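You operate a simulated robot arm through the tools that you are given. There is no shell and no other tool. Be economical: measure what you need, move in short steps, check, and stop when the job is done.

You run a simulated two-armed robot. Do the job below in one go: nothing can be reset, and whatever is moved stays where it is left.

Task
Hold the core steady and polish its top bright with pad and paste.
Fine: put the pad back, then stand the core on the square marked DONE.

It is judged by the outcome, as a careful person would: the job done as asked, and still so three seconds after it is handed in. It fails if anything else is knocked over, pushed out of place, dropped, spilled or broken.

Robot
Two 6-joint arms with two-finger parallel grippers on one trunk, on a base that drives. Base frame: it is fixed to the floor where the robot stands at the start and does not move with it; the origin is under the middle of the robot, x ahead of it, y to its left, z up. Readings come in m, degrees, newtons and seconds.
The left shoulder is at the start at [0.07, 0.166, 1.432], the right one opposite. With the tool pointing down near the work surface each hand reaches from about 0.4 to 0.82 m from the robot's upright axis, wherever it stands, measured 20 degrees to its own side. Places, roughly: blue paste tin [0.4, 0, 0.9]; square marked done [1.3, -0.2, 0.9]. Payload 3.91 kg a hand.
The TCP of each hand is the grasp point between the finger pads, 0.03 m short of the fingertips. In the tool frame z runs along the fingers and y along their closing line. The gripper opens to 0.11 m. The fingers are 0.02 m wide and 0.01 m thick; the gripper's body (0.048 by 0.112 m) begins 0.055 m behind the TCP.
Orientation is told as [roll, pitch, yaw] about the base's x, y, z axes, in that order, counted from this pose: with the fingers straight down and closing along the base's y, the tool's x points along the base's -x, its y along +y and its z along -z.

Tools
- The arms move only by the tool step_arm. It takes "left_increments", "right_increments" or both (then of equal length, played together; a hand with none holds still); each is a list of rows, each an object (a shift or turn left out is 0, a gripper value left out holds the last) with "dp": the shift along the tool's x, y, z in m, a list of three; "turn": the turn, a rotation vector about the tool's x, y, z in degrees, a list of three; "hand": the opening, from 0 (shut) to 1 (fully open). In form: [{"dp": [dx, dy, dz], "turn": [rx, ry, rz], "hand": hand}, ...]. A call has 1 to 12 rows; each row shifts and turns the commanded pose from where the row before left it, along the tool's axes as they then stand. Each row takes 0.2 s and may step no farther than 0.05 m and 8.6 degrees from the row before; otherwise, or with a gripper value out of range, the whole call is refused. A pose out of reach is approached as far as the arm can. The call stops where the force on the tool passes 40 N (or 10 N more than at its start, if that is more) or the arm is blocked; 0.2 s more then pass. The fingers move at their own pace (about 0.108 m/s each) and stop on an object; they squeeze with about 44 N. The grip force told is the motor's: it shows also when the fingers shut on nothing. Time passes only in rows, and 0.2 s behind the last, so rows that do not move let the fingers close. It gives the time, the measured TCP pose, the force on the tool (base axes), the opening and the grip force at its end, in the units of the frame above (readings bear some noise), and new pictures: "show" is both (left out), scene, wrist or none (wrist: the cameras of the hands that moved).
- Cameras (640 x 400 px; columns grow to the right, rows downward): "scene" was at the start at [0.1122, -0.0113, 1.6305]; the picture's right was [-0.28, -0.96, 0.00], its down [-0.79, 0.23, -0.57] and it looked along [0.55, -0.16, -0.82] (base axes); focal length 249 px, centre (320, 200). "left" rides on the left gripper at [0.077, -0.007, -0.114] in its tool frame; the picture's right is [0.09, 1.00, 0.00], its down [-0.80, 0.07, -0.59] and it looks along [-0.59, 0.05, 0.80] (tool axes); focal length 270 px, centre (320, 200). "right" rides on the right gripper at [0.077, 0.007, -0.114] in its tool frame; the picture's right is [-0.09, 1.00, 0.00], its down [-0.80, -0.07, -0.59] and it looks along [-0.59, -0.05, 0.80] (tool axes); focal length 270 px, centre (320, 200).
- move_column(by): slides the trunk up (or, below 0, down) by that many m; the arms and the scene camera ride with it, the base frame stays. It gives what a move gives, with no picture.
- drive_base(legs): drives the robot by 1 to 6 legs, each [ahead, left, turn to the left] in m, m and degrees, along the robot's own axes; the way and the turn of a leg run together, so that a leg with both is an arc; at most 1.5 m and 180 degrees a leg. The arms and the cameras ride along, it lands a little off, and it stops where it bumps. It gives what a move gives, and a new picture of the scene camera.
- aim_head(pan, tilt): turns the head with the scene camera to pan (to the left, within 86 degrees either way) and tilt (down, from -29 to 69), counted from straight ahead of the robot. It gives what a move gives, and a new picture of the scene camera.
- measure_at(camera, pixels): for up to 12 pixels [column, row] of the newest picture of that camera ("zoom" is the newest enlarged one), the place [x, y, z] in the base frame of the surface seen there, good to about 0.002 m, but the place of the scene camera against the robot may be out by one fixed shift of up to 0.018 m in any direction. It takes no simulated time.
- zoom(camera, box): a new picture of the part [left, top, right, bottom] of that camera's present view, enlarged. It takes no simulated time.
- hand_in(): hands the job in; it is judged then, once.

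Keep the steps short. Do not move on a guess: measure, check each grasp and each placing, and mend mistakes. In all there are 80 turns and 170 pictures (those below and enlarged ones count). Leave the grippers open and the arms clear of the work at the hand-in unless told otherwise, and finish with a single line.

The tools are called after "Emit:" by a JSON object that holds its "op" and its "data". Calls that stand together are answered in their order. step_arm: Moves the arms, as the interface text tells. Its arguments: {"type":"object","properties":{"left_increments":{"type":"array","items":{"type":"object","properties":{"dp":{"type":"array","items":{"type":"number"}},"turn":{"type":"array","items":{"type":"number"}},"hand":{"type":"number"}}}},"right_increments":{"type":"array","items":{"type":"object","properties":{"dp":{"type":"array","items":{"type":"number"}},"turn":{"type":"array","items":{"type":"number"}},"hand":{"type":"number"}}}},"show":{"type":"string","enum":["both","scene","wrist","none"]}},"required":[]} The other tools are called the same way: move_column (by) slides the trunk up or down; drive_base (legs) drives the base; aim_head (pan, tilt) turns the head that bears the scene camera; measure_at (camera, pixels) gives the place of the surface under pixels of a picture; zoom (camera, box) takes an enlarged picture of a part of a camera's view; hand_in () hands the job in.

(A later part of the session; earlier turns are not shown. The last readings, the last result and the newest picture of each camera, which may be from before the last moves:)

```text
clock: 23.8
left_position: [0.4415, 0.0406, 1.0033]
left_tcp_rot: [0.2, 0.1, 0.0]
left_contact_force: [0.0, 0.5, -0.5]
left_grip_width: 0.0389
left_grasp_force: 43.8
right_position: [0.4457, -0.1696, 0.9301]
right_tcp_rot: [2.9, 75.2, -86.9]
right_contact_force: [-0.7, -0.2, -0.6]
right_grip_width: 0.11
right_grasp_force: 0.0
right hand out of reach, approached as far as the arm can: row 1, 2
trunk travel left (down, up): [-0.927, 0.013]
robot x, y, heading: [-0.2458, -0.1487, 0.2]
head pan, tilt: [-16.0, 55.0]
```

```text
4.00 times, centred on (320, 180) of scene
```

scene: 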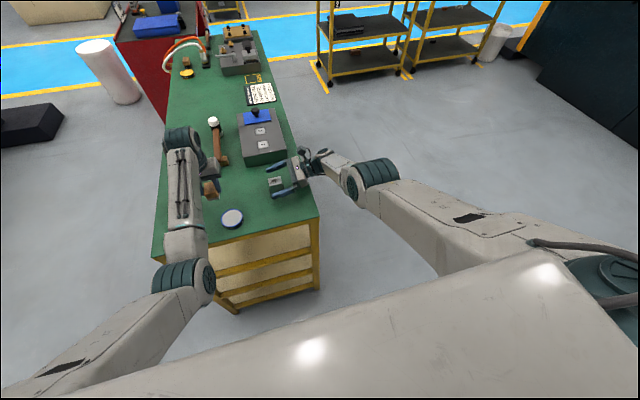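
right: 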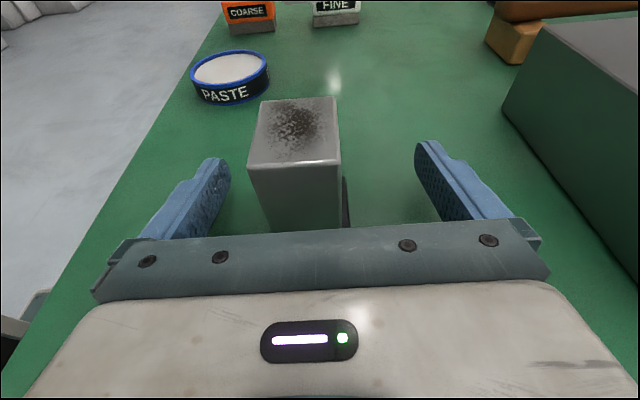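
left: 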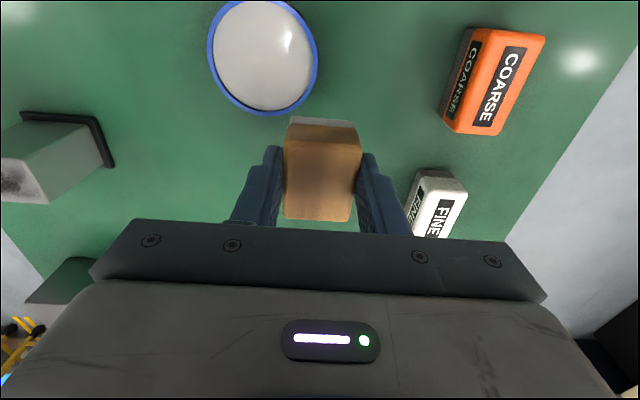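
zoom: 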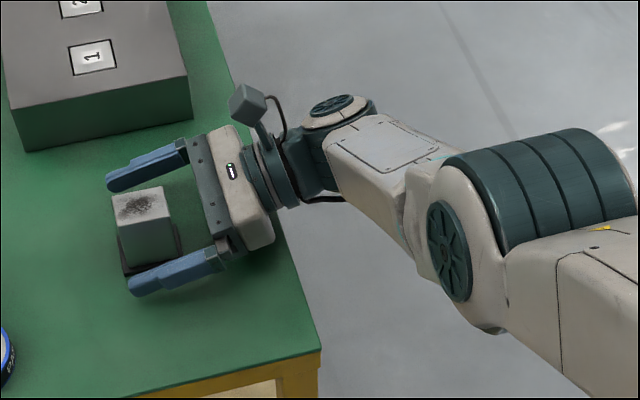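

The arm itself won't shift further that way (joint limit), but its load is gone. The base can carry it: I'll drive back 7 mm instead.

Emit:
{"op": "drive_base", "data": {"legs": [[-0.007, 0, 0]]}}

Emit:
{"op": "step_arm", "data": {"right_increments": [{}], "show": "wrist"}}

Emit:
{"op": "measure_at", "data": {"camera": "right", "pixels": [[256, 155], [335, 155], [300, 110], [245, 158], [341, 158], [348, 190]]}}

```text
clock: 24.5
left_position: [0.4353, 0.0406, 1.0019]
left_tcp_rot: [0.1, 0.3, 0.0]
left_contact_force: [-0.2, -0.1, -1.1]
left_grip_width: 0.0388
left_grasp_force: 43.9
right_position: [0.4402, -0.1693, 0.9285]
right_tcp_rot: [2.7, 75.3, -87.1]
right_contact_force: [0.5, -0.5, 0.1]
right_grip_width: 0.1101
right_grasp_force: 0.0
trunk travel left (down, up): [-0.927, 0.013]
robot x, y, heading: [-0.2543, -0.1472, 0.1]
head pan, tilt: [-16.0, 55.0]
```

scene: 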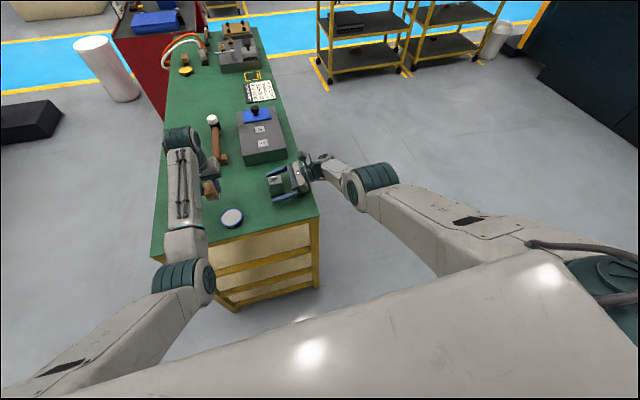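

```text
clock: 24.9
left_position: [0.432, 0.0405, 1.003]
left_tcp_rot: [0.2, 0.2, 0.1]
left_contact_force: [1.6, 0.2, -0.8]
left_grip_width: 0.039
left_grasp_force: 43.7
right_position: [0.4377, -0.1696, 0.9315]
right_tcp_rot: [3.2, 75.2, -86.7]
right_contact_force: [-0.7, -0.2, -0.1]
right_grip_width: 0.1101
right_grasp_force: 0.1
trunk travel left (down, up): [-0.927, 0.013]
robot x, y, heading: [-0.2559, -0.1471, 0.1]
head pan, tilt: [-16.0, 55.0]
```

right: 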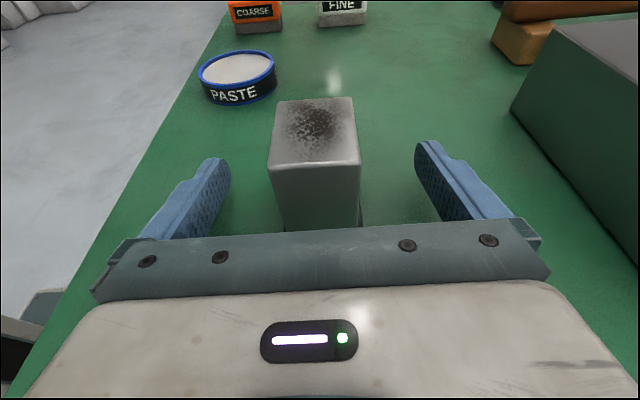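

```text
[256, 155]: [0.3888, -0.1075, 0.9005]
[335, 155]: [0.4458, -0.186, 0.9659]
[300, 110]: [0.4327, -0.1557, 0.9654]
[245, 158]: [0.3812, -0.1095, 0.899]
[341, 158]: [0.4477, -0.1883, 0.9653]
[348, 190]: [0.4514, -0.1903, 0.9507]
```

The core is now within about 2 mm of centre (columns 269–360). Close the right hand.

Emit:
{"op": "step_arm", "data": {"right_increments": [{"hand": 0}, {"hand": 0}, {"hand": 0}, {"hand": 0}], "show": "both"}}

Emit:
{"op": "zoom", "data": {"camera": "scene", "box": [240, 140, 336, 200]}}

```text
clock: 25.9
left_position: [0.4327, 0.0407, 1.0023]
left_tcp_rot: [0.2, 0.2, 0.0]
left_contact_force: [0.1, 0.4, -0.4]
left_grip_width: 0.0389
left_grasp_force: 44.1
right_position: [0.4392, -0.1706, 0.9312]
right_tcp_rot: [3.0, 75.3, -86.9]
right_contact_force: [-1.4, 0.2, 0.0]
right_grip_width: 0.0355
right_grasp_force: 43.5
trunk travel left (down, up): [-0.927, 0.013]
robot x, y, heading: [-0.255, -0.1426, 0.1]
head pan, tilt: [-16.0, 55.0]
```

scene: 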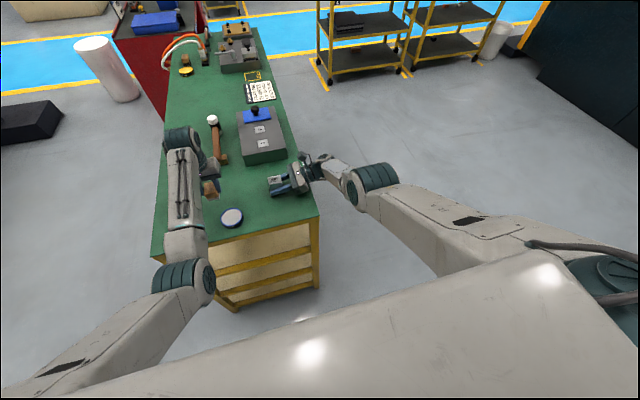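
right: 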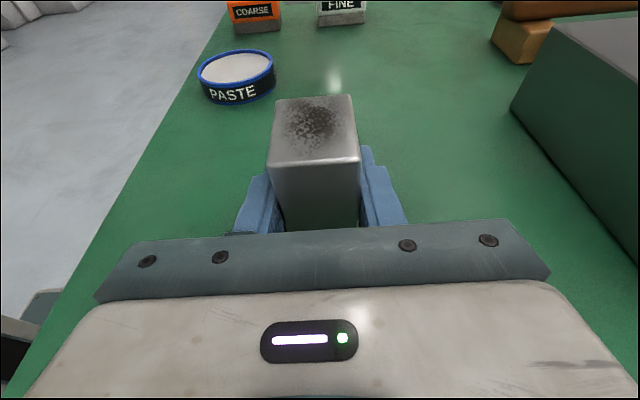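

```text
6.67 times, centred on (288, 170) of scene
```

zoom: 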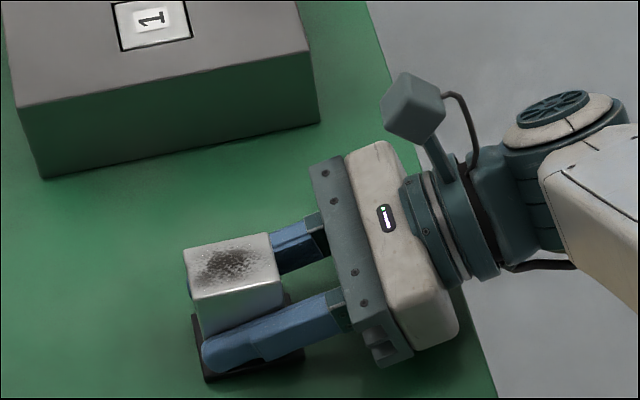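

The core is held (0.0355 m, 43 N), still standing on its mat. Next the left hand brings the pad up to z ≈ 1.025 and across over the core.

Emit:
{"op": "step_arm", "data": {"left_increments": [{"dp": [0, 0, -0.022]}, {"dp": [-0.003, -0.04, 0]}, {"dp": [-0.003, -0.04, 0]}, {"dp": [0, -0.04, 0]}, {"dp": [0, -0.04, 0]}, {"dp": [0, -0.042, 0]}, {}]}}

```text
clock: 27.5
left_position: [0.4423, -0.147, 1.0185]
left_tcp_rot: [1.0, 0.2, 0.8]
left_contact_force: [-0.5, 1.2, -1.1]
left_grip_width: 0.0389
left_grasp_force: 44.0
right_position: [0.4392, -0.1705, 0.9306]
right_tcp_rot: [3.0, 75.3, -86.8]
right_contact_force: [-0.6, -1.8, 0.7]
right_grip_width: 0.0356
right_grasp_force: 43.4
trunk travel left (down, up): [-0.927, 0.013]
robot x, y, heading: [-0.2523, -0.1479, 0.1]
head pan, tilt: [-16.0, 55.0]
```

scene: 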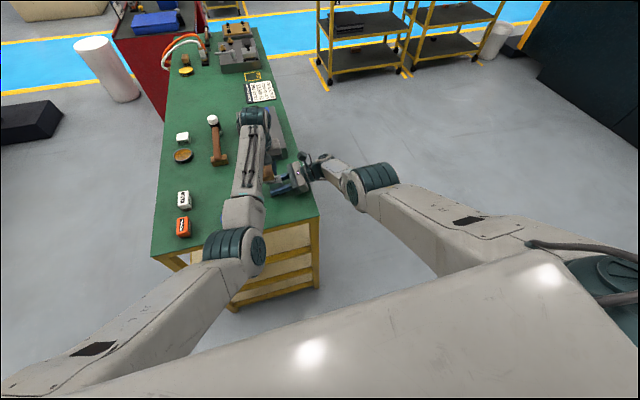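
left: 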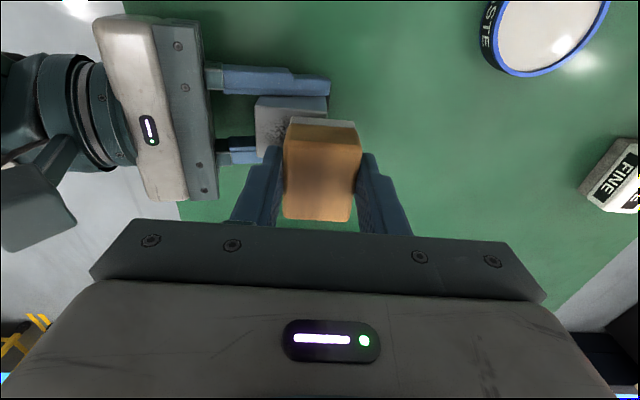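

The pad is nearly over the core; I'll move 14 mm further right and lower to light contact.

Emit:
{"op": "step_arm", "data": {"left_increments": [{"dp": [0, -0.014, 0]}, {"dp": [0, 0, 0.005]}, {"dp": [0, 0, 0.002]}, {"dp": [0, 0, 0.001]}, {}], "show": "wrist"}}

```text
clock: 28.7
left_position: [0.4483, -0.1628, 1.0127]
left_tcp_rot: [0.4, 0.0, 0.3]
left_contact_force: [-1.0, 0.1, -1.2]
left_grip_width: 0.0388
left_grasp_force: 44.5
left hand out of reach, approached as far as the arm can: row 1
right_position: [0.439, -0.1698, 0.9305]
right_tcp_rot: [3.0, 75.2, -86.7]
right_contact_force: [-0.2, 1.0, 0.3]
right_grip_width: 0.0359
right_grasp_force: 43.5
trunk travel left (down, up): [-0.927, 0.013]
robot x, y, heading: [-0.2547, -0.1459, 0.4]
head pan, tilt: [-16.0, 55.0]
```

left: 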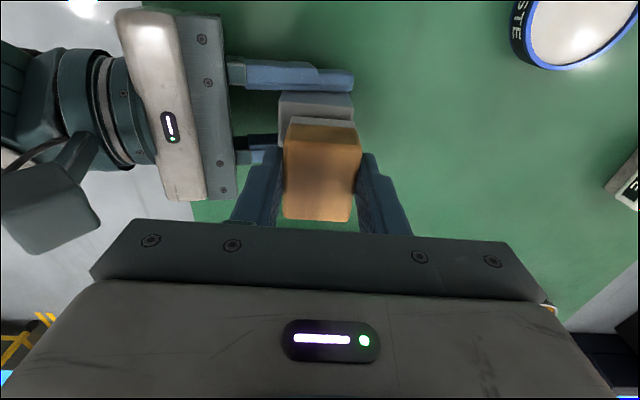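

Not yet in contact. I'll lower 3 mm more and read the force.

Emit:
{"op": "step_arm", "data": {"left_increments": [{"dp": [0.002, 0, 0.002]}, {"dp": [0.003, 0, 0.002]}, {}], "show": "wrist"}}

```text
clock: 29.5
left_position: [0.4474, -0.158, 1.0133]
left_tcp_rot: [0.7, -0.3, 0.5]
left_contact_force: [-0.2, -0.4, -0.6]
left_grip_width: 0.0386
left_grasp_force: 44.3
right_position: [0.4394, -0.1703, 0.9303]
right_tcp_rot: [3.0, 75.2, -86.8]
right_contact_force: [-0.2, 0.3, -0.3]
right_grip_width: 0.0357
right_grasp_force: 44.0
trunk travel left (down, up): [-0.927, 0.013]
robot x, y, heading: [-0.2549, -0.1438, 0.1]
head pan, tilt: [-16.0, 55.0]
```

left: 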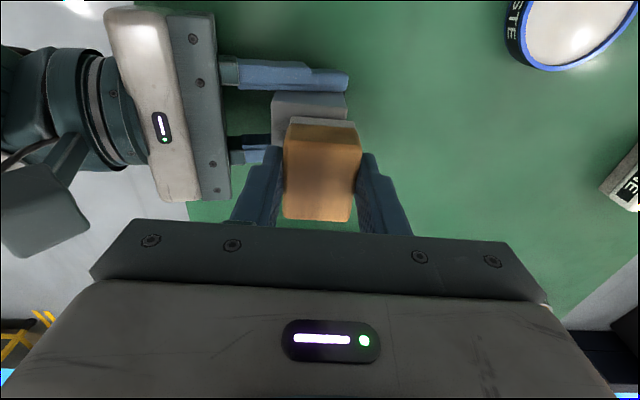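

Still no contact and the hand is lagging near its inner limit. I'll give it idle time to see where it settles.

Emit:
{"op": "step_arm", "data": {"left_increments": [{}, {}, {}], "show": "none"}}

```text
clock: 30.3
left_position: [0.4454, -0.158, 1.0114]
left_tcp_rot: [0.7, -0.4, 0.5]
left_contact_force: [2.2, -3.7, 16.6]
left_grip_width: 0.0389
left_grasp_force: 44.1
right_position: [0.4387, -0.1707, 0.9297]
right_tcp_rot: [2.9, 75.1, -86.9]
right_contact_force: [3.6, 4.5, -4.6]
right_grip_width: 0.0356
right_grasp_force: 43.8
trunk travel left (down, up): [-0.927, 0.013]
robot x, y, heading: [-0.2528, -0.1465, 0.2]
head pan, tilt: [-16.0, 55.0]
```

It settled into contact with 16.6 N on the core. I'll start rubbing with short strokes.

Emit:
{"op": "step_arm", "data": {"left_increments": [{"dp": [0, -0.006, 0]}, {"dp": [0, -0.006, 0]}, {"dp": [0, -0.004, 0]}, {"dp": [0, 0.006, 0]}, {"dp": [0, 0.006, 0]}, {"dp": [-0.005, 0.004, 0]}, {"dp": [-0.005, -0.006, 0]}, {"dp": [0.005, -0.006, 0]}, {"dp": [0.005, -0.004, 0]}, {"dp": [0, 0.006, 0]}, {"dp": [0, 0.006, 0]}, {}], "show": "wrist"}}

```text
clock: 30.6
left_position: [0.4468, -0.1565, 1.0114]
left_tcp_rot: [0.8, -0.5, 0.8]
left_contact_force: [-0.5, 0.8, 3.6]
left_grip_width: 0.0388
left_grasp_force: 43.5
left hand out of reach, approached as far as the arm can: row 1
right_position: [0.4383, -0.1703, 0.9308]
right_tcp_rot: [2.6, 75.2, -87.3]
right_contact_force: [-2.1, -0.3, 3.3]
right_grip_width: 0.0358
right_grasp_force: 43.7
trunk travel left (down, up): [-0.927, 0.013]
robot x, y, heading: [-0.2554, -0.1435, 0.1]
head pan, tilt: [-16.0, 55.0]
stopped in row 1 (left hand): the force on the tool passed its limit (the readings are from after the stop); the commanded pose is now the measured one
```

left: 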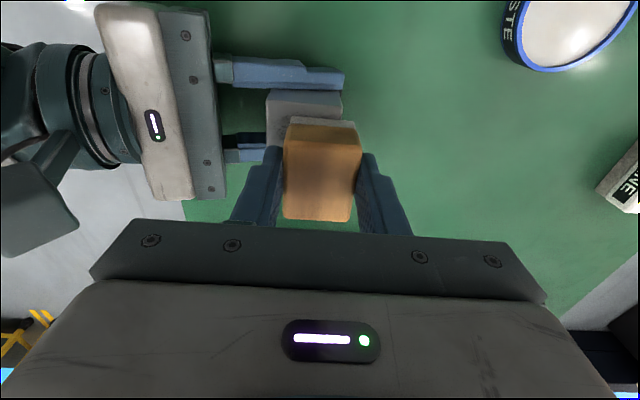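

At this stance the left arm can't stroke inward. I'll lift the pad away to the left, open the right hand, then re-stand the robot about 0.08 m right and 0.015 m back, where both arms should have room.

Emit:
{"op": "step_arm", "data": {"left_increments": [{"dp": [0, 0.0, -0.012]}, {"dp": [-0.005, 0.03, -0.005]}, {"dp": [0, 0.04, 0]}, {"dp": [0, 0.04, 0]}, {"dp": [0, 0.03, 0]}, {}], "show": "none"}}

Emit:
{"op": "step_arm", "data": {"right_increments": [{"hand": 1}, {"hand": 1}, {"hand": 1}], "show": "wrist"}}

```text
clock: 32.0
left_position: [0.4508, -0.0164, 1.0286]
left_tcp_rot: [0.7, -0.3, 0.6]
left_contact_force: [-0.4, -0.3, -0.4]
left_grip_width: 0.0389
left_grasp_force: 44.0
right_position: [0.4374, -0.1701, 0.9304]
right_tcp_rot: [2.9, 75.2, -87.0]
right_contact_force: [-2.7, 0.1, 7.0]
right_grip_width: 0.036
right_grasp_force: 44.0
trunk travel left (down, up): [-0.927, 0.013]
robot x, y, heading: [-0.2551, -0.1464, 0.2]
head pan, tilt: [-16.0, 55.0]
```

```text
clock: 32.9
left_position: [0.4513, -0.0171, 1.0288]
left_tcp_rot: [0.6, -0.3, 0.7]
left_contact_force: [-0.2, -0.1, -1.5]
left_grip_width: 0.0387
left_grasp_force: 43.9
right_position: [0.4395, -0.1708, 0.9293]
right_tcp_rot: [2.5, 75.1, -87.5]
right_contact_force: [-0.3, -0.4, -0.1]
right_grip_width: 0.11
right_grasp_force: 0.1
trunk travel left (down, up): [-0.927, 0.013]
robot x, y, heading: [-0.2573, -0.1448, 0.1]
head pan, tilt: [-16.0, 55.0]
```

right: 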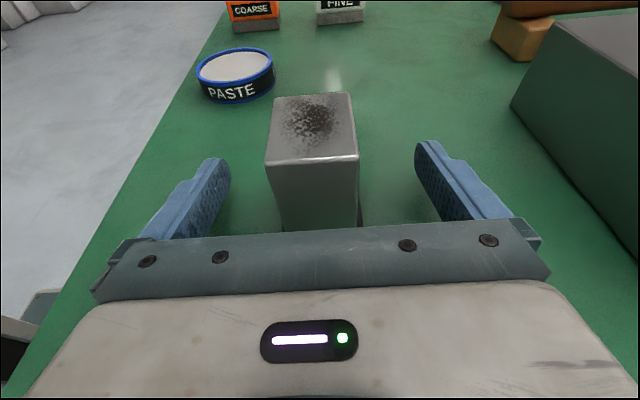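

The core stands untouched. Now re-stand the base: 0.012 m back and 0.08 m right.

Emit:
{"op": "drive_base", "data": {"legs": [[-0.012, -0.08, 0]]}}

```text
clock: 33.9
left_position: [0.4409, -0.093, 1.0272]
left_tcp_rot: [0.5, -0.3, 0.7]
left_contact_force: [0.4, 0.0, -0.5]
left_grip_width: 0.0389
left_grasp_force: 43.8
right_position: [0.4275, -0.2462, 0.9292]
right_tcp_rot: [2.4, 74.9, -87.6]
right_contact_force: [-0.2, 0.8, 0.2]
right_grip_width: 0.1099
right_grasp_force: 0.0
trunk travel left (down, up): [-0.927, 0.013]
robot x, y, heading: [-0.2638, -0.2276, 0.1]
head pan, tilt: [-16.0, 55.0]
```

scene: 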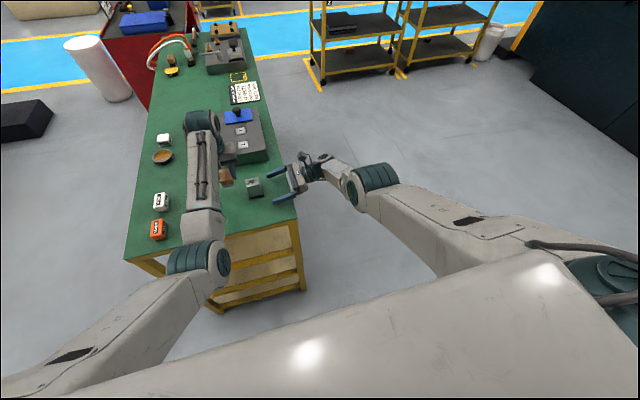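

Right hand forward to (0.440, -0.173, 0.932) around the core.

Emit:
{"op": "step_arm", "data": {"right_increments": [{"dp": [0.0054, 0.0031, 0.0175]}, {"dp": [0.0054, 0.0031, 0.0175]}, {"dp": [0.0054, 0.0031, 0.0175]}, {"dp": [0.0054, 0.0031, 0.0175]}, {}, {}], "show": "wrist"}}

```text
clock: 35.3
left_position: [0.4399, -0.0981, 1.0283]
left_tcp_rot: [0.9, -0.3, 0.8]
left_contact_force: [1.5, 0.6, -1.2]
left_grip_width: 0.039
left_grasp_force: 44.2
right_position: [0.4262, -0.1817, 0.9403]
right_tcp_rot: [2.6, 75.3, -87.3]
right_contact_force: [0.4, -0.3, 0.2]
right_grip_width: 0.11
right_grasp_force: 0.0
right hand out of reach, approached as far as the arm can: row 1, 3, 4
trunk travel left (down, up): [-0.927, 0.013]
robot x, y, heading: [-0.2643, -0.2276, 0.1]
head pan, tilt: [-16.0, 55.0]
```

right: 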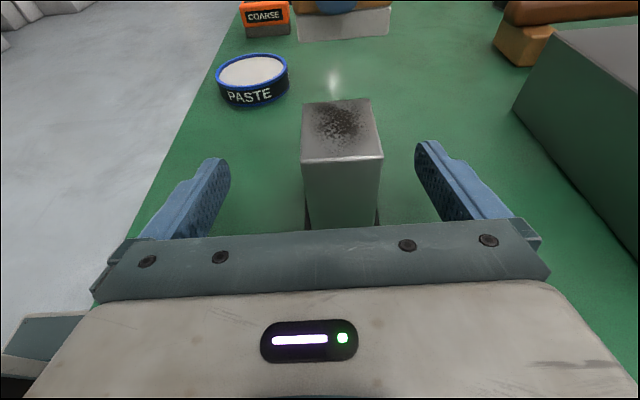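

The hand is 13 mm short in x, well placed otherwise; I'll let the base carry it 13 mm ahead.

Emit:
{"op": "drive_base", "data": {"legs": [[0.013, 0, 0]]}}

Emit:
{"op": "step_arm", "data": {"right_increments": [{}, {}], "show": "wrist"}}

```text
clock: 36.1
left_position: [0.4509, -0.0969, 1.0317]
left_tcp_rot: [0.8, -0.4, 0.7]
left_contact_force: [-0.4, 0.3, -1.2]
left_grip_width: 0.0388
left_grasp_force: 44.3
right_position: [0.4371, -0.1808, 0.9425]
right_tcp_rot: [3.4, 75.1, -86.6]
right_contact_force: [-0.7, 0.4, 0.4]
right_grip_width: 0.1101
right_grasp_force: 0.1
trunk travel left (down, up): [-0.927, 0.013]
robot x, y, heading: [-0.252, -0.2265, 0.0]
head pan, tilt: [-16.0, 55.0]
```

scene: 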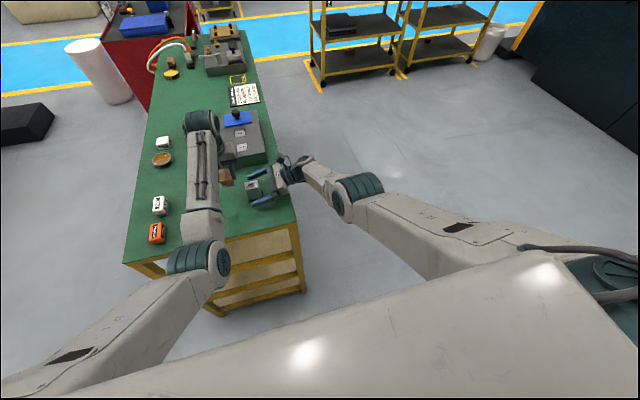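

```text
clock: 36.7
left_position: [0.4524, -0.0968, 1.0296]
left_tcp_rot: [0.8, -0.5, 0.7]
left_contact_force: [-0.6, -0.6, -0.1]
left_grip_width: 0.0388
left_grasp_force: 44.0
right_position: [0.4392, -0.1815, 0.9416]
right_tcp_rot: [2.9, 75.1, -87.1]
right_contact_force: [0.1, 0.2, -0.2]
right_grip_width: 0.1101
right_grasp_force: 0.0
trunk travel left (down, up): [-0.927, 0.013]
robot x, y, heading: [-0.2518, -0.2309, 0.3]
head pan, tilt: [-16.0, 55.0]
```

right: 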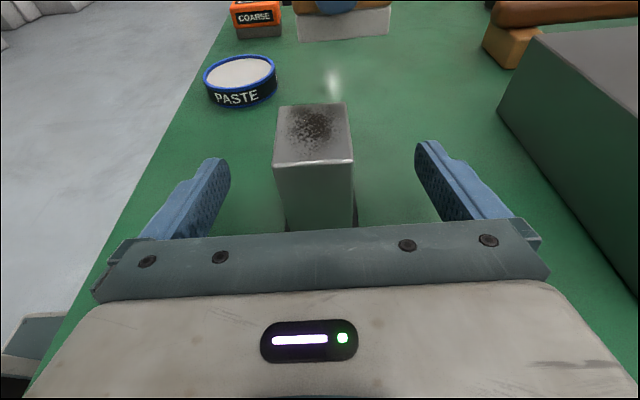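

Centred within 2–3 mm. Close the right hand, then bring the pad over at z ≈ 1.022.

Emit:
{"op": "step_arm", "data": {"right_increments": [{"hand": 0}, {"hand": 0}, {"hand": 0}, {"hand": 0}], "show": "none"}}

Emit:
{"op": "step_arm", "data": {"left_increments": [{"dp": [0.003, -0.025, 0.002]}, {"dp": [0.003, -0.025, 0.002]}, {"dp": [0.004, -0.017, 0.002]}, {}, {}, {}], "show": "wrist"}}

```text
clock: 37.7
left_position: [0.4538, -0.0986, 1.0285]
left_tcp_rot: [0.8, -0.3, 0.7]
left_contact_force: [-0.7, 0.1, -0.4]
left_grip_width: 0.0387
left_grasp_force: 43.8
right_position: [0.4412, -0.1811, 0.9396]
right_tcp_rot: [2.4, 75.2, -87.6]
right_contact_force: [-0.3, -0.7, -0.8]
right_grip_width: 0.0357
right_grasp_force: 44.5
trunk travel left (down, up): [-0.927, 0.013]
robot x, y, heading: [-0.2536, -0.2293, 0.4]
head pan, tilt: [-16.0, 55.0]
```

```text
clock: 39.1
left_position: [0.4455, -0.1657, 1.0208]
left_tcp_rot: [0.8, -0.3, 0.7]
left_contact_force: [0.6, 0.5, -0.6]
left_grip_width: 0.0388
left_grasp_force: 44.3
right_position: [0.4402, -0.1812, 0.9399]
right_tcp_rot: [2.4, 75.1, -87.5]
right_contact_force: [-0.3, -0.1, 0.1]
right_grip_width: 0.0358
right_grasp_force: 44.0
trunk travel left (down, up): [-0.927, 0.013]
robot x, y, heading: [-0.2527, -0.2281, 0.2]
head pan, tilt: [-16.0, 55.0]
```

left: 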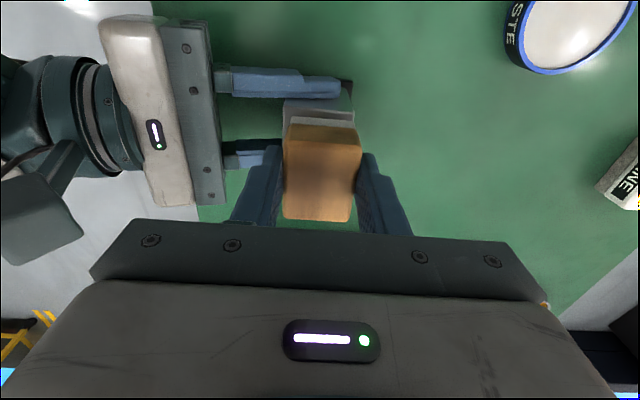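

No reach complaint now. Lower 10 mm to touch and settle.

Emit:
{"op": "step_arm", "data": {"left_increments": [{"dp": [0.004, 0, 0.006]}, {"dp": [0, 0, 0.004]}, {}, {}, {}], "show": "none"}}

```text
clock: 40.3
left_position: [0.443, -0.1644, 1.0117]
left_tcp_rot: [0.8, -0.3, 0.6]
left_contact_force: [-0.6, 0.1, -1.2]
left_grip_width: 0.0389
left_grasp_force: 43.9
right_position: [0.4409, -0.1813, 0.9399]
right_tcp_rot: [2.5, 75.1, -87.6]
right_contact_force: [-0.6, 0.4, -0.1]
right_grip_width: 0.0357
right_grasp_force: 44.0
trunk travel left (down, up): [-0.927, 0.013]
robot x, y, heading: [-0.2511, -0.2273, 0.1]
head pan, tilt: [-16.0, 55.0]
```

Emit:
{"op": "step_arm", "data": {"left_increments": [{"dp": [0, 0, 0.0012]}, {}, {"dp": [0, 0, 0.0008]}, {}], "show": "none"}}

```text
clock: 41.3
left_position: [0.4404, -0.1638, 1.0117]
left_tcp_rot: [0.7, -0.5, 0.7]
left_contact_force: [-5.8, -0.8, 20.0]
left_grip_width: 0.0386
left_grasp_force: 44.1
right_position: [0.4404, -0.1809, 0.9392]
right_tcp_rot: [2.6, 75.1, -87.6]
right_contact_force: [9.2, 2.6, -11.5]
right_grip_width: 0.0357
right_grasp_force: 44.0
trunk travel left (down, up): [-0.927, 0.013]
robot x, y, heading: [-0.2561, -0.2238, 0.2]
head pan, tilt: [-16.0, 55.0]
```

Contact at 20 N. I'll ease 0.5 mm and rub in small strokes.

Emit:
{"op": "step_arm", "data": {"left_increments": [{"dp": [0, 0.003, -0.0006]}, {"dp": [0, 0.003, 0]}, {"dp": [0, -0.005, 0]}, {"dp": [0, -0.005, 0]}, {"dp": [-0.004, -0.002, 0]}, {"dp": [-0.003, 0.005, 0]}, {"dp": [0, 0.005, 0]}, {"dp": [0.005, 0.002, 0]}, {"dp": [0.005, -0.003, 0]}, {"dp": [0, -0.005, 0]}, {"dp": [0, 0.003, 0]}, {"dp": [-0.003, 0.003, 0]}], "show": "wrist"}}

```text
clock: 43.9
left_position: [0.4411, -0.1611, 1.0121]
left_tcp_rot: [0.5, -0.3, 0.5]
left_contact_force: [-10.6, -6.7, 28.1]
left_grip_width: 0.0388
left_grasp_force: 44.1
right_position: [0.44, -0.1817, 0.9396]
right_tcp_rot: [2.6, 75.1, -87.5]
right_contact_force: [9.5, 5.0, -23.7]
right_grip_width: 0.0359
right_grasp_force: 44.0
trunk travel left (down, up): [-0.927, 0.013]
robot x, y, heading: [-0.2543, -0.2278, 0.2]
head pan, tilt: [-16.0, 55.0]
```

left: 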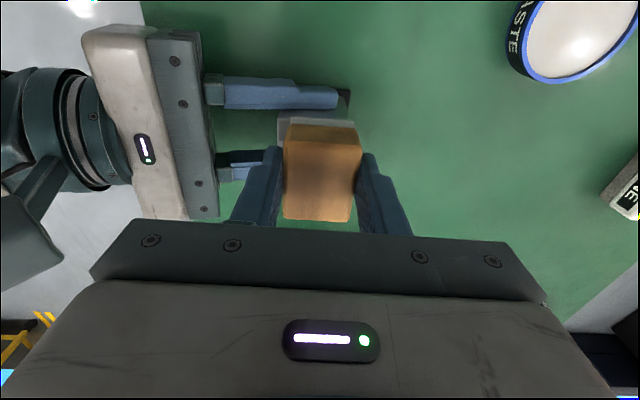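

All strokes completed in contact. I'll ease the pressure slightly and do another set.

Emit:
{"op": "step_arm", "data": {"left_increments": [{"dp": [0, -0.003, -0.0008]}, {"dp": [0, -0.005, 0]}, {"dp": [0, -0.004, 0]}, {"dp": [-0.005, 0.004, 0]}, {"dp": [0, 0.005, 0]}, {"dp": [0, 0.005, 0]}, {"dp": [0.005, -0.004, 0]}, {"dp": [0.004, -0.004, 0]}, {"dp": [0, -0.005, 0]}, {"dp": [0, 0.005, 0]}, {"dp": [0, 0.005, 0]}, {"dp": [-0.004, 0.001, 0]}], "show": "none"}}

Emit:
{"op": "step_arm", "data": {"left_increments": [{"dp": [0, 0, -0.01]}, {"dp": [-0.005, 0.025, -0.005]}, {"dp": [0, 0.04, 0]}, {"dp": [0, 0.03, 0]}, {}], "show": "both"}}

Emit:
{"op": "step_arm", "data": {"right_increments": [{}], "show": "wrist"}}

Emit:
{"op": "zoom", "data": {"camera": "right", "box": [240, 80, 400, 180]}}

```text
clock: 46.5
left_position: [0.4422, -0.1619, 1.0109]
left_tcp_rot: [0.7, -0.2, 0.7]
left_contact_force: [-6.0, -1.5, 13.1]
left_grip_width: 0.0389
left_grasp_force: 44.2
right_position: [0.4403, -0.1812, 0.9393]
right_tcp_rot: [2.5, 75.1, -87.4]
right_contact_force: [6.3, 2.9, -11.4]
right_grip_width: 0.0359
right_grasp_force: 43.7
trunk travel left (down, up): [-0.927, 0.013]
robot x, y, heading: [-0.2524, -0.2279, 0.2]
head pan, tilt: [-16.0, 55.0]
```

```text
clock: 47.7
left_position: [0.4454, -0.0642, 1.0287]
left_tcp_rot: [0.7, -0.3, 0.6]
left_contact_force: [0.7, -0.1, -0.5]
left_grip_width: 0.0388
left_grasp_force: 44.3
right_position: [0.4412, -0.1818, 0.9389]
right_tcp_rot: [2.5, 75.2, -87.3]
right_contact_force: [0.0, 1.0, 0.2]
right_grip_width: 0.0359
right_grasp_force: 44.0
trunk travel left (down, up): [-0.927, 0.013]
robot x, y, heading: [-0.2549, -0.2252, 0.0]
head pan, tilt: [-16.0, 55.0]
```

scene: 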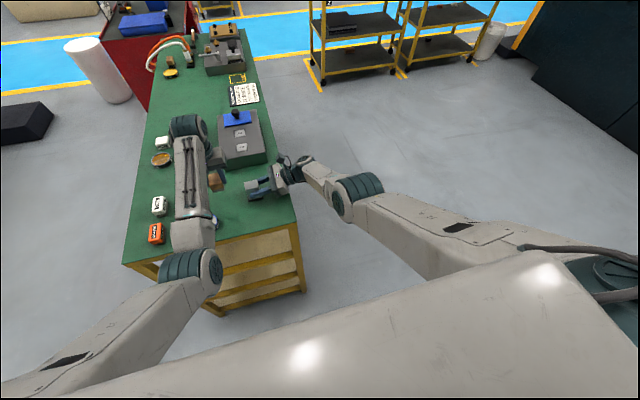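
left: 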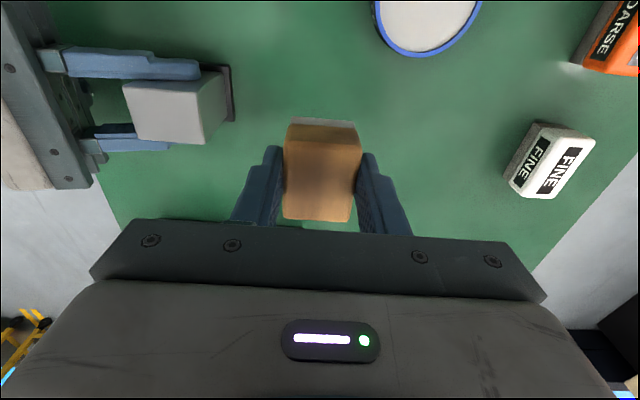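

```text
clock: 48.1
left_position: [0.4451, -0.0645, 1.0275]
left_tcp_rot: [0.7, -0.2, 0.7]
left_contact_force: [0.1, 0.5, -0.6]
left_grip_width: 0.0385
left_grasp_force: 43.8
right_position: [0.4408, -0.1809, 0.9393]
right_tcp_rot: [2.5, 75.1, -87.5]
right_contact_force: [-0.6, 0.4, -0.9]
right_grip_width: 0.0356
right_grasp_force: 44.3
trunk travel left (down, up): [-0.927, 0.013]
robot x, y, heading: [-0.2554, -0.2256, 0.0]
head pan, tilt: [-16.0, 55.0]
```

right: 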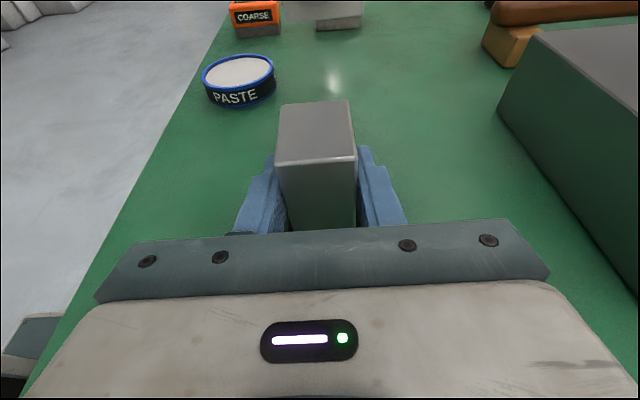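

```text
4.00 times, centred on (320, 130) of right
```

zoom: 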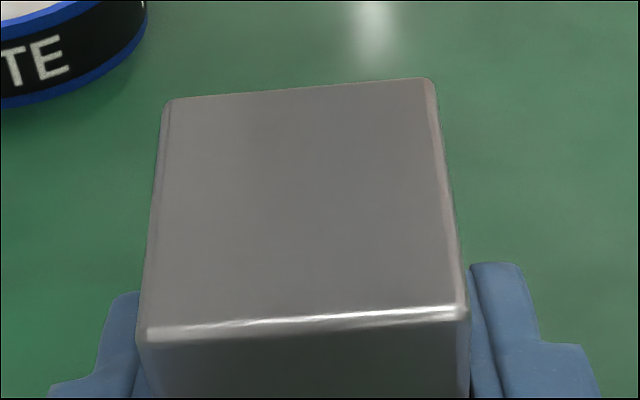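

The core top is now uniformly clean and bright with the dark marks gone. Next I'll return the pad to its place: (0.477, 0.000), yaw 3.3°, first to 15 mm above the bench.

Emit:
{"op": "step_arm", "data": {"left_increments": [{"dp": [-0.011, 0.0215, 0], "turn": [0.7, 0.3, -2.6]}, {"dp": [-0.011, 0.0215, 0.01]}, {"dp": [-0.011, 0.0215, 0.02]}, {"dp": [0, 0, 0.02]}, {"dp": [0, 0, 0.017]}, {}, {}], "show": "wrist"}}

```text
clock: 49.7
left_position: [0.4755, 0.0017, 0.9609]
left_tcp_rot: [0.0, 0.0, 3.3]
left_contact_force: [-0.6, -0.5, -1.0]
left_grip_width: 0.0386
left_grasp_force: 44.0
right_position: [0.4412, -0.1818, 0.9384]
right_tcp_rot: [2.5, 75.1, -87.4]
right_contact_force: [0.5, 0.0, 0.7]
right_grip_width: 0.0359
right_grasp_force: 44.1
trunk travel left (down, up): [-0.927, 0.013]
robot x, y, heading: [-0.2546, -0.2271, 0.0]
head pan, tilt: [-16.0, 55.0]
```

left: 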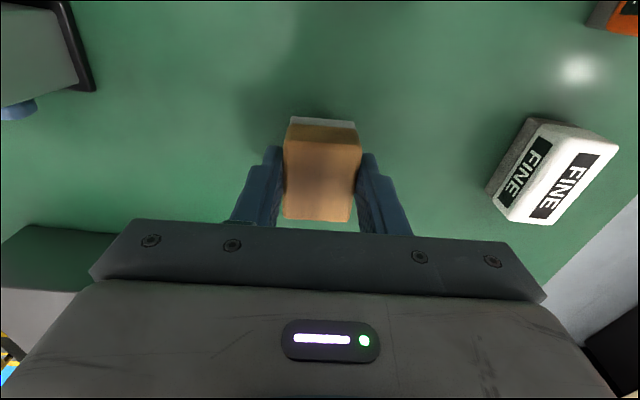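

On target within 2 mm. Lower 15 mm to the bench.

Emit:
{"op": "step_arm", "data": {"left_increments": [{"dp": [-0.002, -0.0015, 0.01]}, {"dp": [0, 0, 0.004]}, {"dp": [0, 0, 0.0015]}, {}, {}], "show": "none"}}

```text
clock: 50.9
left_position: [0.4766, -0.0008, 0.9457]
left_tcp_rot: [0.0, 0.0, 3.4]
left_contact_force: [-0.4, -1.0, -0.6]
left_grip_width: 0.0388
left_grasp_force: 44.0
right_position: [0.4399, -0.1805, 0.9393]
right_tcp_rot: [2.5, 75.1, -87.4]
right_contact_force: [-0.1, -0.4, 0.2]
right_grip_width: 0.0356
right_grasp_force: 44.2
trunk travel left (down, up): [-0.927, 0.013]
robot x, y, heading: [-0.2517, -0.2272, 0.3]
head pan, tilt: [-16.0, 55.0]
```

A touch more until it bears on the bench, then release.

Emit:
{"op": "step_arm", "data": {"left_increments": [{"dp": [0, 0, 0.001]}, {}, {"dp": [0, 0, 0.0005]}, {}], "show": "none"}}

```text
clock: 51.9
left_position: [0.4775, -0.001, 0.9455]
left_tcp_rot: [0.1, -0.2, 3.3]
left_contact_force: [1.6, 0.9, 9.4]
left_grip_width: 0.0389
left_grasp_force: 43.9
right_position: [0.4408, -0.1805, 0.9401]
right_tcp_rot: [2.7, 74.9, -87.3]
right_contact_force: [0.6, 0.6, 0.8]
right_grip_width: 0.0359
right_grasp_force: 43.7
trunk travel left (down, up): [-0.927, 0.013]
robot x, y, heading: [-0.2542, -0.2265, 0.2]
head pan, tilt: [-16.0, 55.0]
```

9.4 N on the bench: the pad is down. Open and rise.

Emit:
{"op": "step_arm", "data": {"left_increments": [{"hand": 1}, {"hand": 1}, {"hand": 1}, {"dp": [0, 0, -0.02]}, {"dp": [0, 0, -0.03]}, {"dp": [0, 0, -0.03]}, {}], "show": "wrist"}}

```text
clock: 53.5
left_position: [0.4745, -0.0016, 1.0252]
left_tcp_rot: [0.1, 0.0, 3.4]
left_contact_force: [0.6, -0.4, 0.0]
left_grip_width: 0.1102
left_grasp_force: 0.1
right_position: [0.4404, -0.1812, 0.9394]
right_tcp_rot: [2.5, 75.1, -87.4]
right_contact_force: [0.2, -0.1, 0.2]
right_grip_width: 0.0357
right_grasp_force: 43.9
trunk travel left (down, up): [-0.927, 0.013]
robot x, y, heading: [-0.2494, -0.227, -0.1]
head pan, tilt: [-16.0, 55.0]
```

left: 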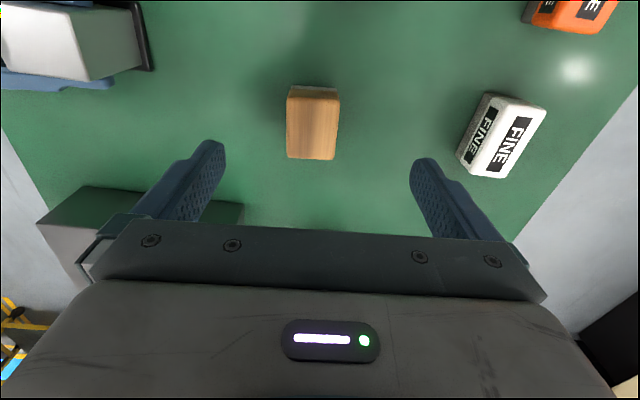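

Pad is back in place. Since the gripper's sideways pose won't suit the DONE square beside the fixture, I'll release the core (standing on its mat), withdraw the right hand and regrip it from above. First: open, withdraw, and move the left hand aside.

Emit:
{"op": "step_arm", "data": {"right_increments": [{"hand": 1}, {"hand": 1}, {"hand": 1}, {"dp": [0, 0, -0.035]}, {"dp": [0, 0, -0.04]}, {"dp": [0, 0, -0.04]}, {}], "left_increments": [{}, {"dp": [0, 0.03, 0]}, {"dp": [0, 0.035, 0]}, {"dp": [0, 0.035, 0]}, {}, {}, {}], "show": "both"}}

Emit:
{"op": "step_arm", "data": {"right_increments": [{"turn": [0, -8.3, 0]}, {"turn": [0, -8.3, 0]}, {"turn": [0, -8.3, 0]}, {"turn": [0, -8.3, 0]}, {"turn": [0, -8.3, 0]}, {"turn": [0, -8.3, 0]}, {"turn": [0, -8.3, 0]}, {"turn": [0, -8.3, 0]}, {"turn": [0, -8.3, 0]}, {"dp": [0, 0, -0.03]}, {"dp": [0, 0, -0.03]}, {}], "show": "wrist"}}

```text
clock: 55.1
left_position: [0.4689, 0.1, 1.0233]
left_tcp_rot: [0.1, -0.1, 3.4]
left_contact_force: [0.2, -0.6, 0.8]
left_grip_width: 0.1099
left_grasp_force: 0.0
right_position: [0.4388, -0.2927, 0.9702]
right_tcp_rot: [2.6, 75.1, -87.3]
right_contact_force: [0.3, 0.4, 0.2]
right_grip_width: 0.1099
right_grasp_force: 0.0
trunk travel left (down, up): [-0.927, 0.013]
robot x, y, heading: [-0.2519, -0.2272, 0.1]
head pan, tilt: [-16.0, 55.0]
```

scene: 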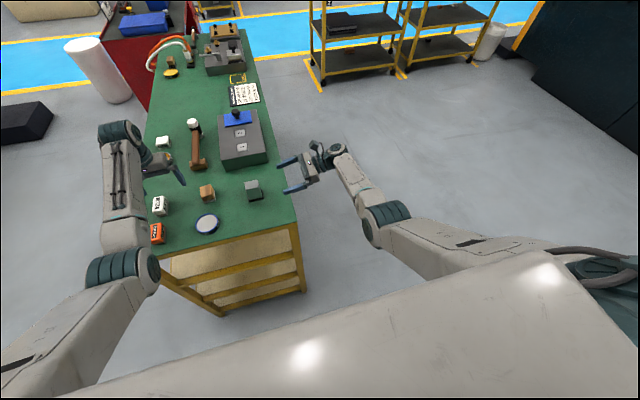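
right: 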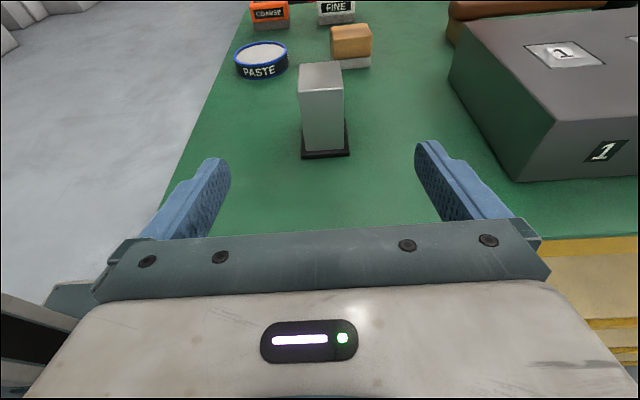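
left: 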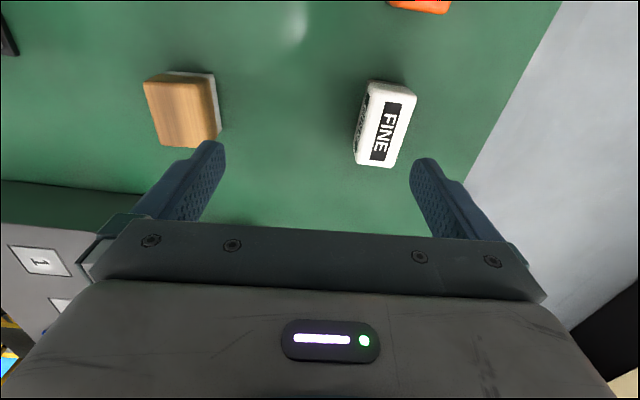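

```text
clock: 57.7
left_position: [0.4702, 0.0982, 1.0232]
left_tcp_rot: [0.0, 0.0, 3.3]
left_contact_force: [0.6, 0.0, 0.0]
left_grip_width: 0.1103
left_grasp_force: 0.0
right_position: [0.4394, -0.2918, 1.0292]
right_tcp_rot: [0.5, 0.4, -89.7]
right_contact_force: [0.0, -0.3, -0.4]
right_grip_width: 0.1101
right_grasp_force: 0.1
trunk travel left (down, up): [-0.927, 0.013]
robot x, y, heading: [-0.2533, -0.2274, -0.1]
head pan, tilt: [-16.0, 55.0]
```

right: 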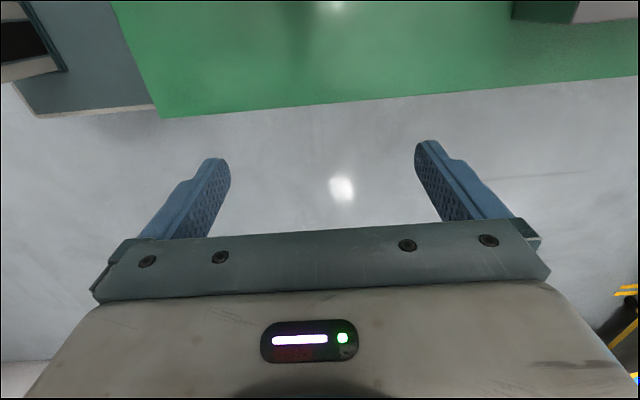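

The right hand points down at (0.439, -0.292, 1.029), clear of all. I'll drive 0.05 back and 0.13 left so it comes over the core.

Emit:
{"op": "drive_base", "data": {"legs": [[-0.05, 0.13, 0]]}}

Emit:
{"op": "step_arm", "data": {"right_increments": [{"dp": [0, 0.03, 0.01]}, {"dp": [0, 0.02, 0]}, {}], "show": "wrist"}}

```text
clock: 59.0
left_position: [0.4219, 0.2241, 1.0254]
left_tcp_rot: [0.2, 0.1, 3.2]
left_contact_force: [0.6, 0.0, 0.0]
left_grip_width: 0.1101
left_grasp_force: 0.0
right_position: [0.3909, -0.1675, 1.0281]
right_tcp_rot: [0.6, 0.5, -89.8]
right_contact_force: [-0.2, -0.9, -0.7]
right_grip_width: 0.1101
right_grasp_force: 0.0
trunk travel left (down, up): [-0.927, 0.013]
robot x, y, heading: [-0.3012, -0.1, -0.0]
head pan, tilt: [-16.0, 55.0]
```

scene: 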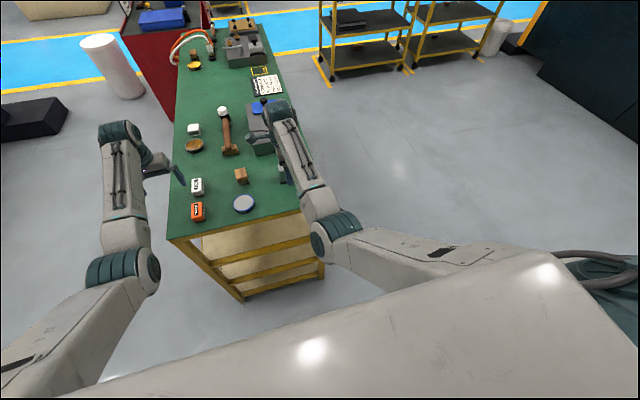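

```text
clock: 59.8
left_position: [0.4204, 0.2253, 1.0254]
left_tcp_rot: [0.0, -0.1, 3.2]
left_contact_force: [-0.2, 0.0, -0.5]
left_grip_width: 0.1102
left_grasp_force: 0.1
right_position: [0.4395, -0.1649, 1.0208]
right_tcp_rot: [0.8, 0.5, -89.9]
right_contact_force: [0.7, 0.2, 0.2]
right_grip_width: 0.1099
right_grasp_force: 0.0
trunk travel left (down, up): [-0.927, 0.013]
robot x, y, heading: [-0.3043, -0.0991, -0.0]
head pan, tilt: [-16.0, 55.0]
```

right: 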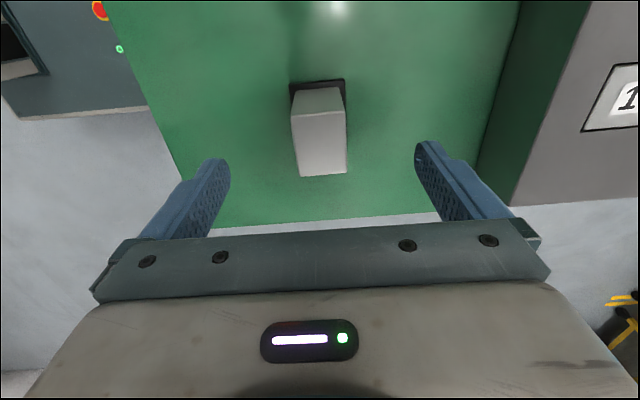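

The core is between the fingers; measure its top edges.

Emit:
{"op": "measure_at", "data": {"camera": "right", "pixels": [[295, 120], [343, 116], [344, 168], [303, 172], [320, 118], [323, 172], [322, 140]]}}

Emit:
{"op": "zoom", "data": {"camera": "right", "box": [270, 70, 370, 190]}}

```text
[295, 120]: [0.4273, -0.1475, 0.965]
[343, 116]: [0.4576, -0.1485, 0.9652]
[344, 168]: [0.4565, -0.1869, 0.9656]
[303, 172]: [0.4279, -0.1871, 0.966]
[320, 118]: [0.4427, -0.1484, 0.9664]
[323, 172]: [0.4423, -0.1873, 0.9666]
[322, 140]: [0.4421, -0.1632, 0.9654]
```

```text
3.33 times, centred on (320, 130) of right
```

zoom: 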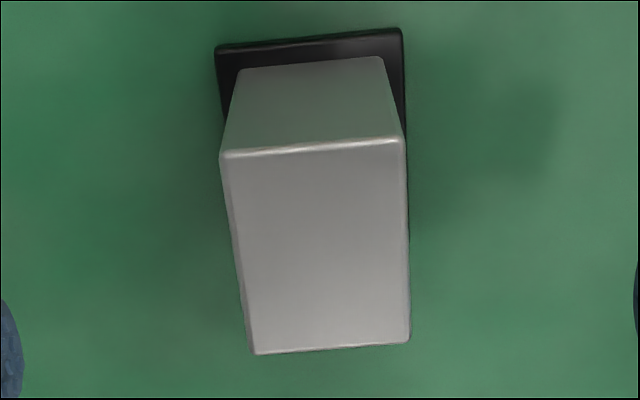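

Core top centre (0.442, -0.1675). Align, descend to TCP z ≈ 0.943 and grip.

Emit:
{"op": "step_arm", "data": {"right_increments": [{"dp": [-0.0025, 0.0025, 0.01]}, {"dp": [0, 0, 0.023]}, {"dp": [0, 0, 0.023]}, {"dp": [0, 0, 0.022]}, {}, {"hand": 0}, {"hand": 0}, {"hand": 0}, {"hand": 0}], "show": "wrist"}}

```text
clock: 61.8
left_position: [0.4207, 0.2258, 1.0253]
left_tcp_rot: [0.1, -0.1, 3.2]
left_contact_force: [0.2, -0.1, -0.7]
left_grip_width: 0.11
left_grasp_force: 0.0
right_position: [0.4424, -0.1688, 0.942]
right_tcp_rot: [0.7, 0.4, -89.9]
right_contact_force: [-2.5, 0.8, 2.0]
right_grip_width: 0.036
right_grasp_force: 44.6
trunk travel left (down, up): [-0.927, 0.013]
robot x, y, heading: [-0.3024, -0.0984, -0.0]
head pan, tilt: [-16.0, 55.0]
```

right: 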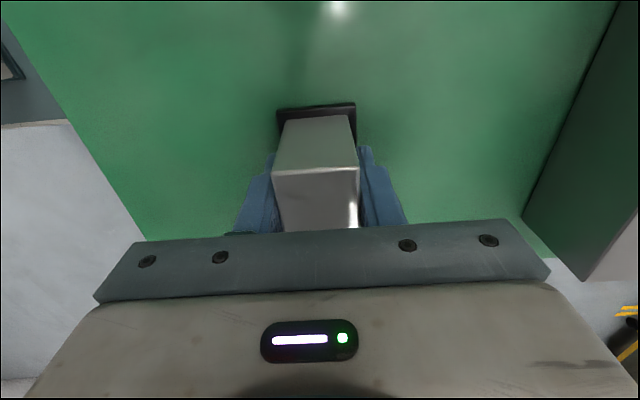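

Gripped (0.036 m). Lift 70 mm and check whether the mat stays.

Emit:
{"op": "step_arm", "data": {"right_increments": [{"dp": [0, 0, -0.01]}, {"dp": [0, 0, -0.02]}, {"dp": [0, 0, -0.02]}, {"dp": [0, 0, -0.02]}, {}, {}], "show": "both"}}

Emit:
{"op": "zoom", "data": {"camera": "scene", "box": [210, 50, 330, 130]}}

```text
clock: 63.2
left_position: [0.4218, 0.2255, 1.0239]
left_tcp_rot: [0.0, -0.1, 3.1]
left_contact_force: [-0.5, -1.1, 0.1]
left_grip_width: 0.1098
left_grasp_force: 0.1
right_position: [0.4432, -0.1686, 1.0124]
right_tcp_rot: [0.6, 0.4, -89.9]
right_contact_force: [0.4, 0.3, -4.1]
right_grip_width: 0.036
right_grasp_force: 43.8
trunk travel left (down, up): [-0.927, 0.013]
robot x, y, heading: [-0.3037, -0.1003, -0.2]
head pan, tilt: [-16.0, 55.0]
```

scene: 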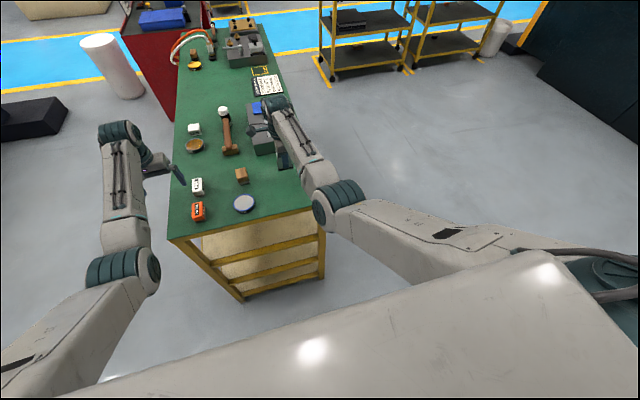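
right: 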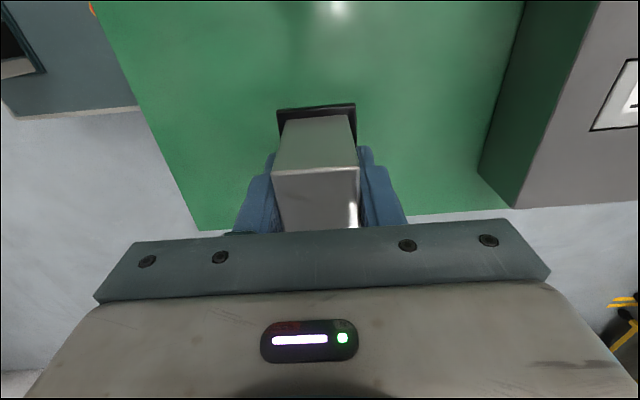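

```text
5.00 times, centred on (270, 90) of scene
```

zoom: 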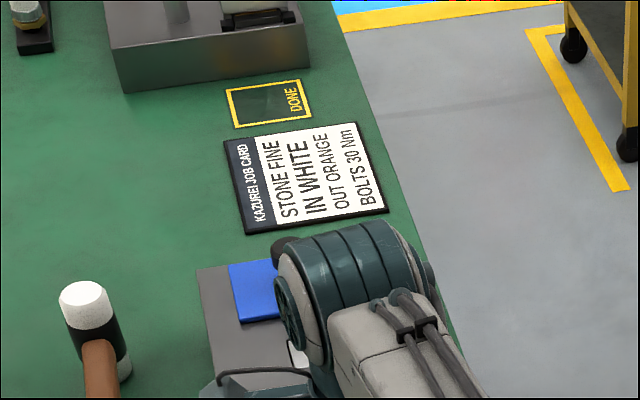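

The dark "mat" is the core's own foot (it came along), so its bottom is 0.042 below TCP. Now measure the DONE square and fixture in the zoom.

Emit:
{"op": "measure_at", "data": {"camera": "zoom", "pixels": [[230, 92], [298, 83], [309, 117], [238, 124], [262, 101], [120, 90], [308, 66], [305, 30], [240, 145], [375, 210], [395, 200], [285, 250]]}}

Emit:
{"op": "measure_at", "data": {"camera": "scene", "pixels": [[324, 70], [335, 90], [345, 92], [240, 176], [322, 30]]}}

```text
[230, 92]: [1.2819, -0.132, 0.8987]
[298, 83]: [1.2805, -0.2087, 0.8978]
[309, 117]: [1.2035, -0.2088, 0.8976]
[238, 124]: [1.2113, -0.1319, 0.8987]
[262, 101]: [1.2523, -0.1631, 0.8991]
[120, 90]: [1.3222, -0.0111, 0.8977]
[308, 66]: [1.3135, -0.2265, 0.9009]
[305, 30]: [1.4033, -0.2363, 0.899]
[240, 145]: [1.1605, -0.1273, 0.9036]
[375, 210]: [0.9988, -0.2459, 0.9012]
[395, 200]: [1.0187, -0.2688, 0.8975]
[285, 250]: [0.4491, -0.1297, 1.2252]
```

```text
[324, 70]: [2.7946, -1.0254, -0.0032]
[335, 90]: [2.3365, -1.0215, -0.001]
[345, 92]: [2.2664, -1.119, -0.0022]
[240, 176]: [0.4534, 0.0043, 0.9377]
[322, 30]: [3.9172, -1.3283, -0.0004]
```

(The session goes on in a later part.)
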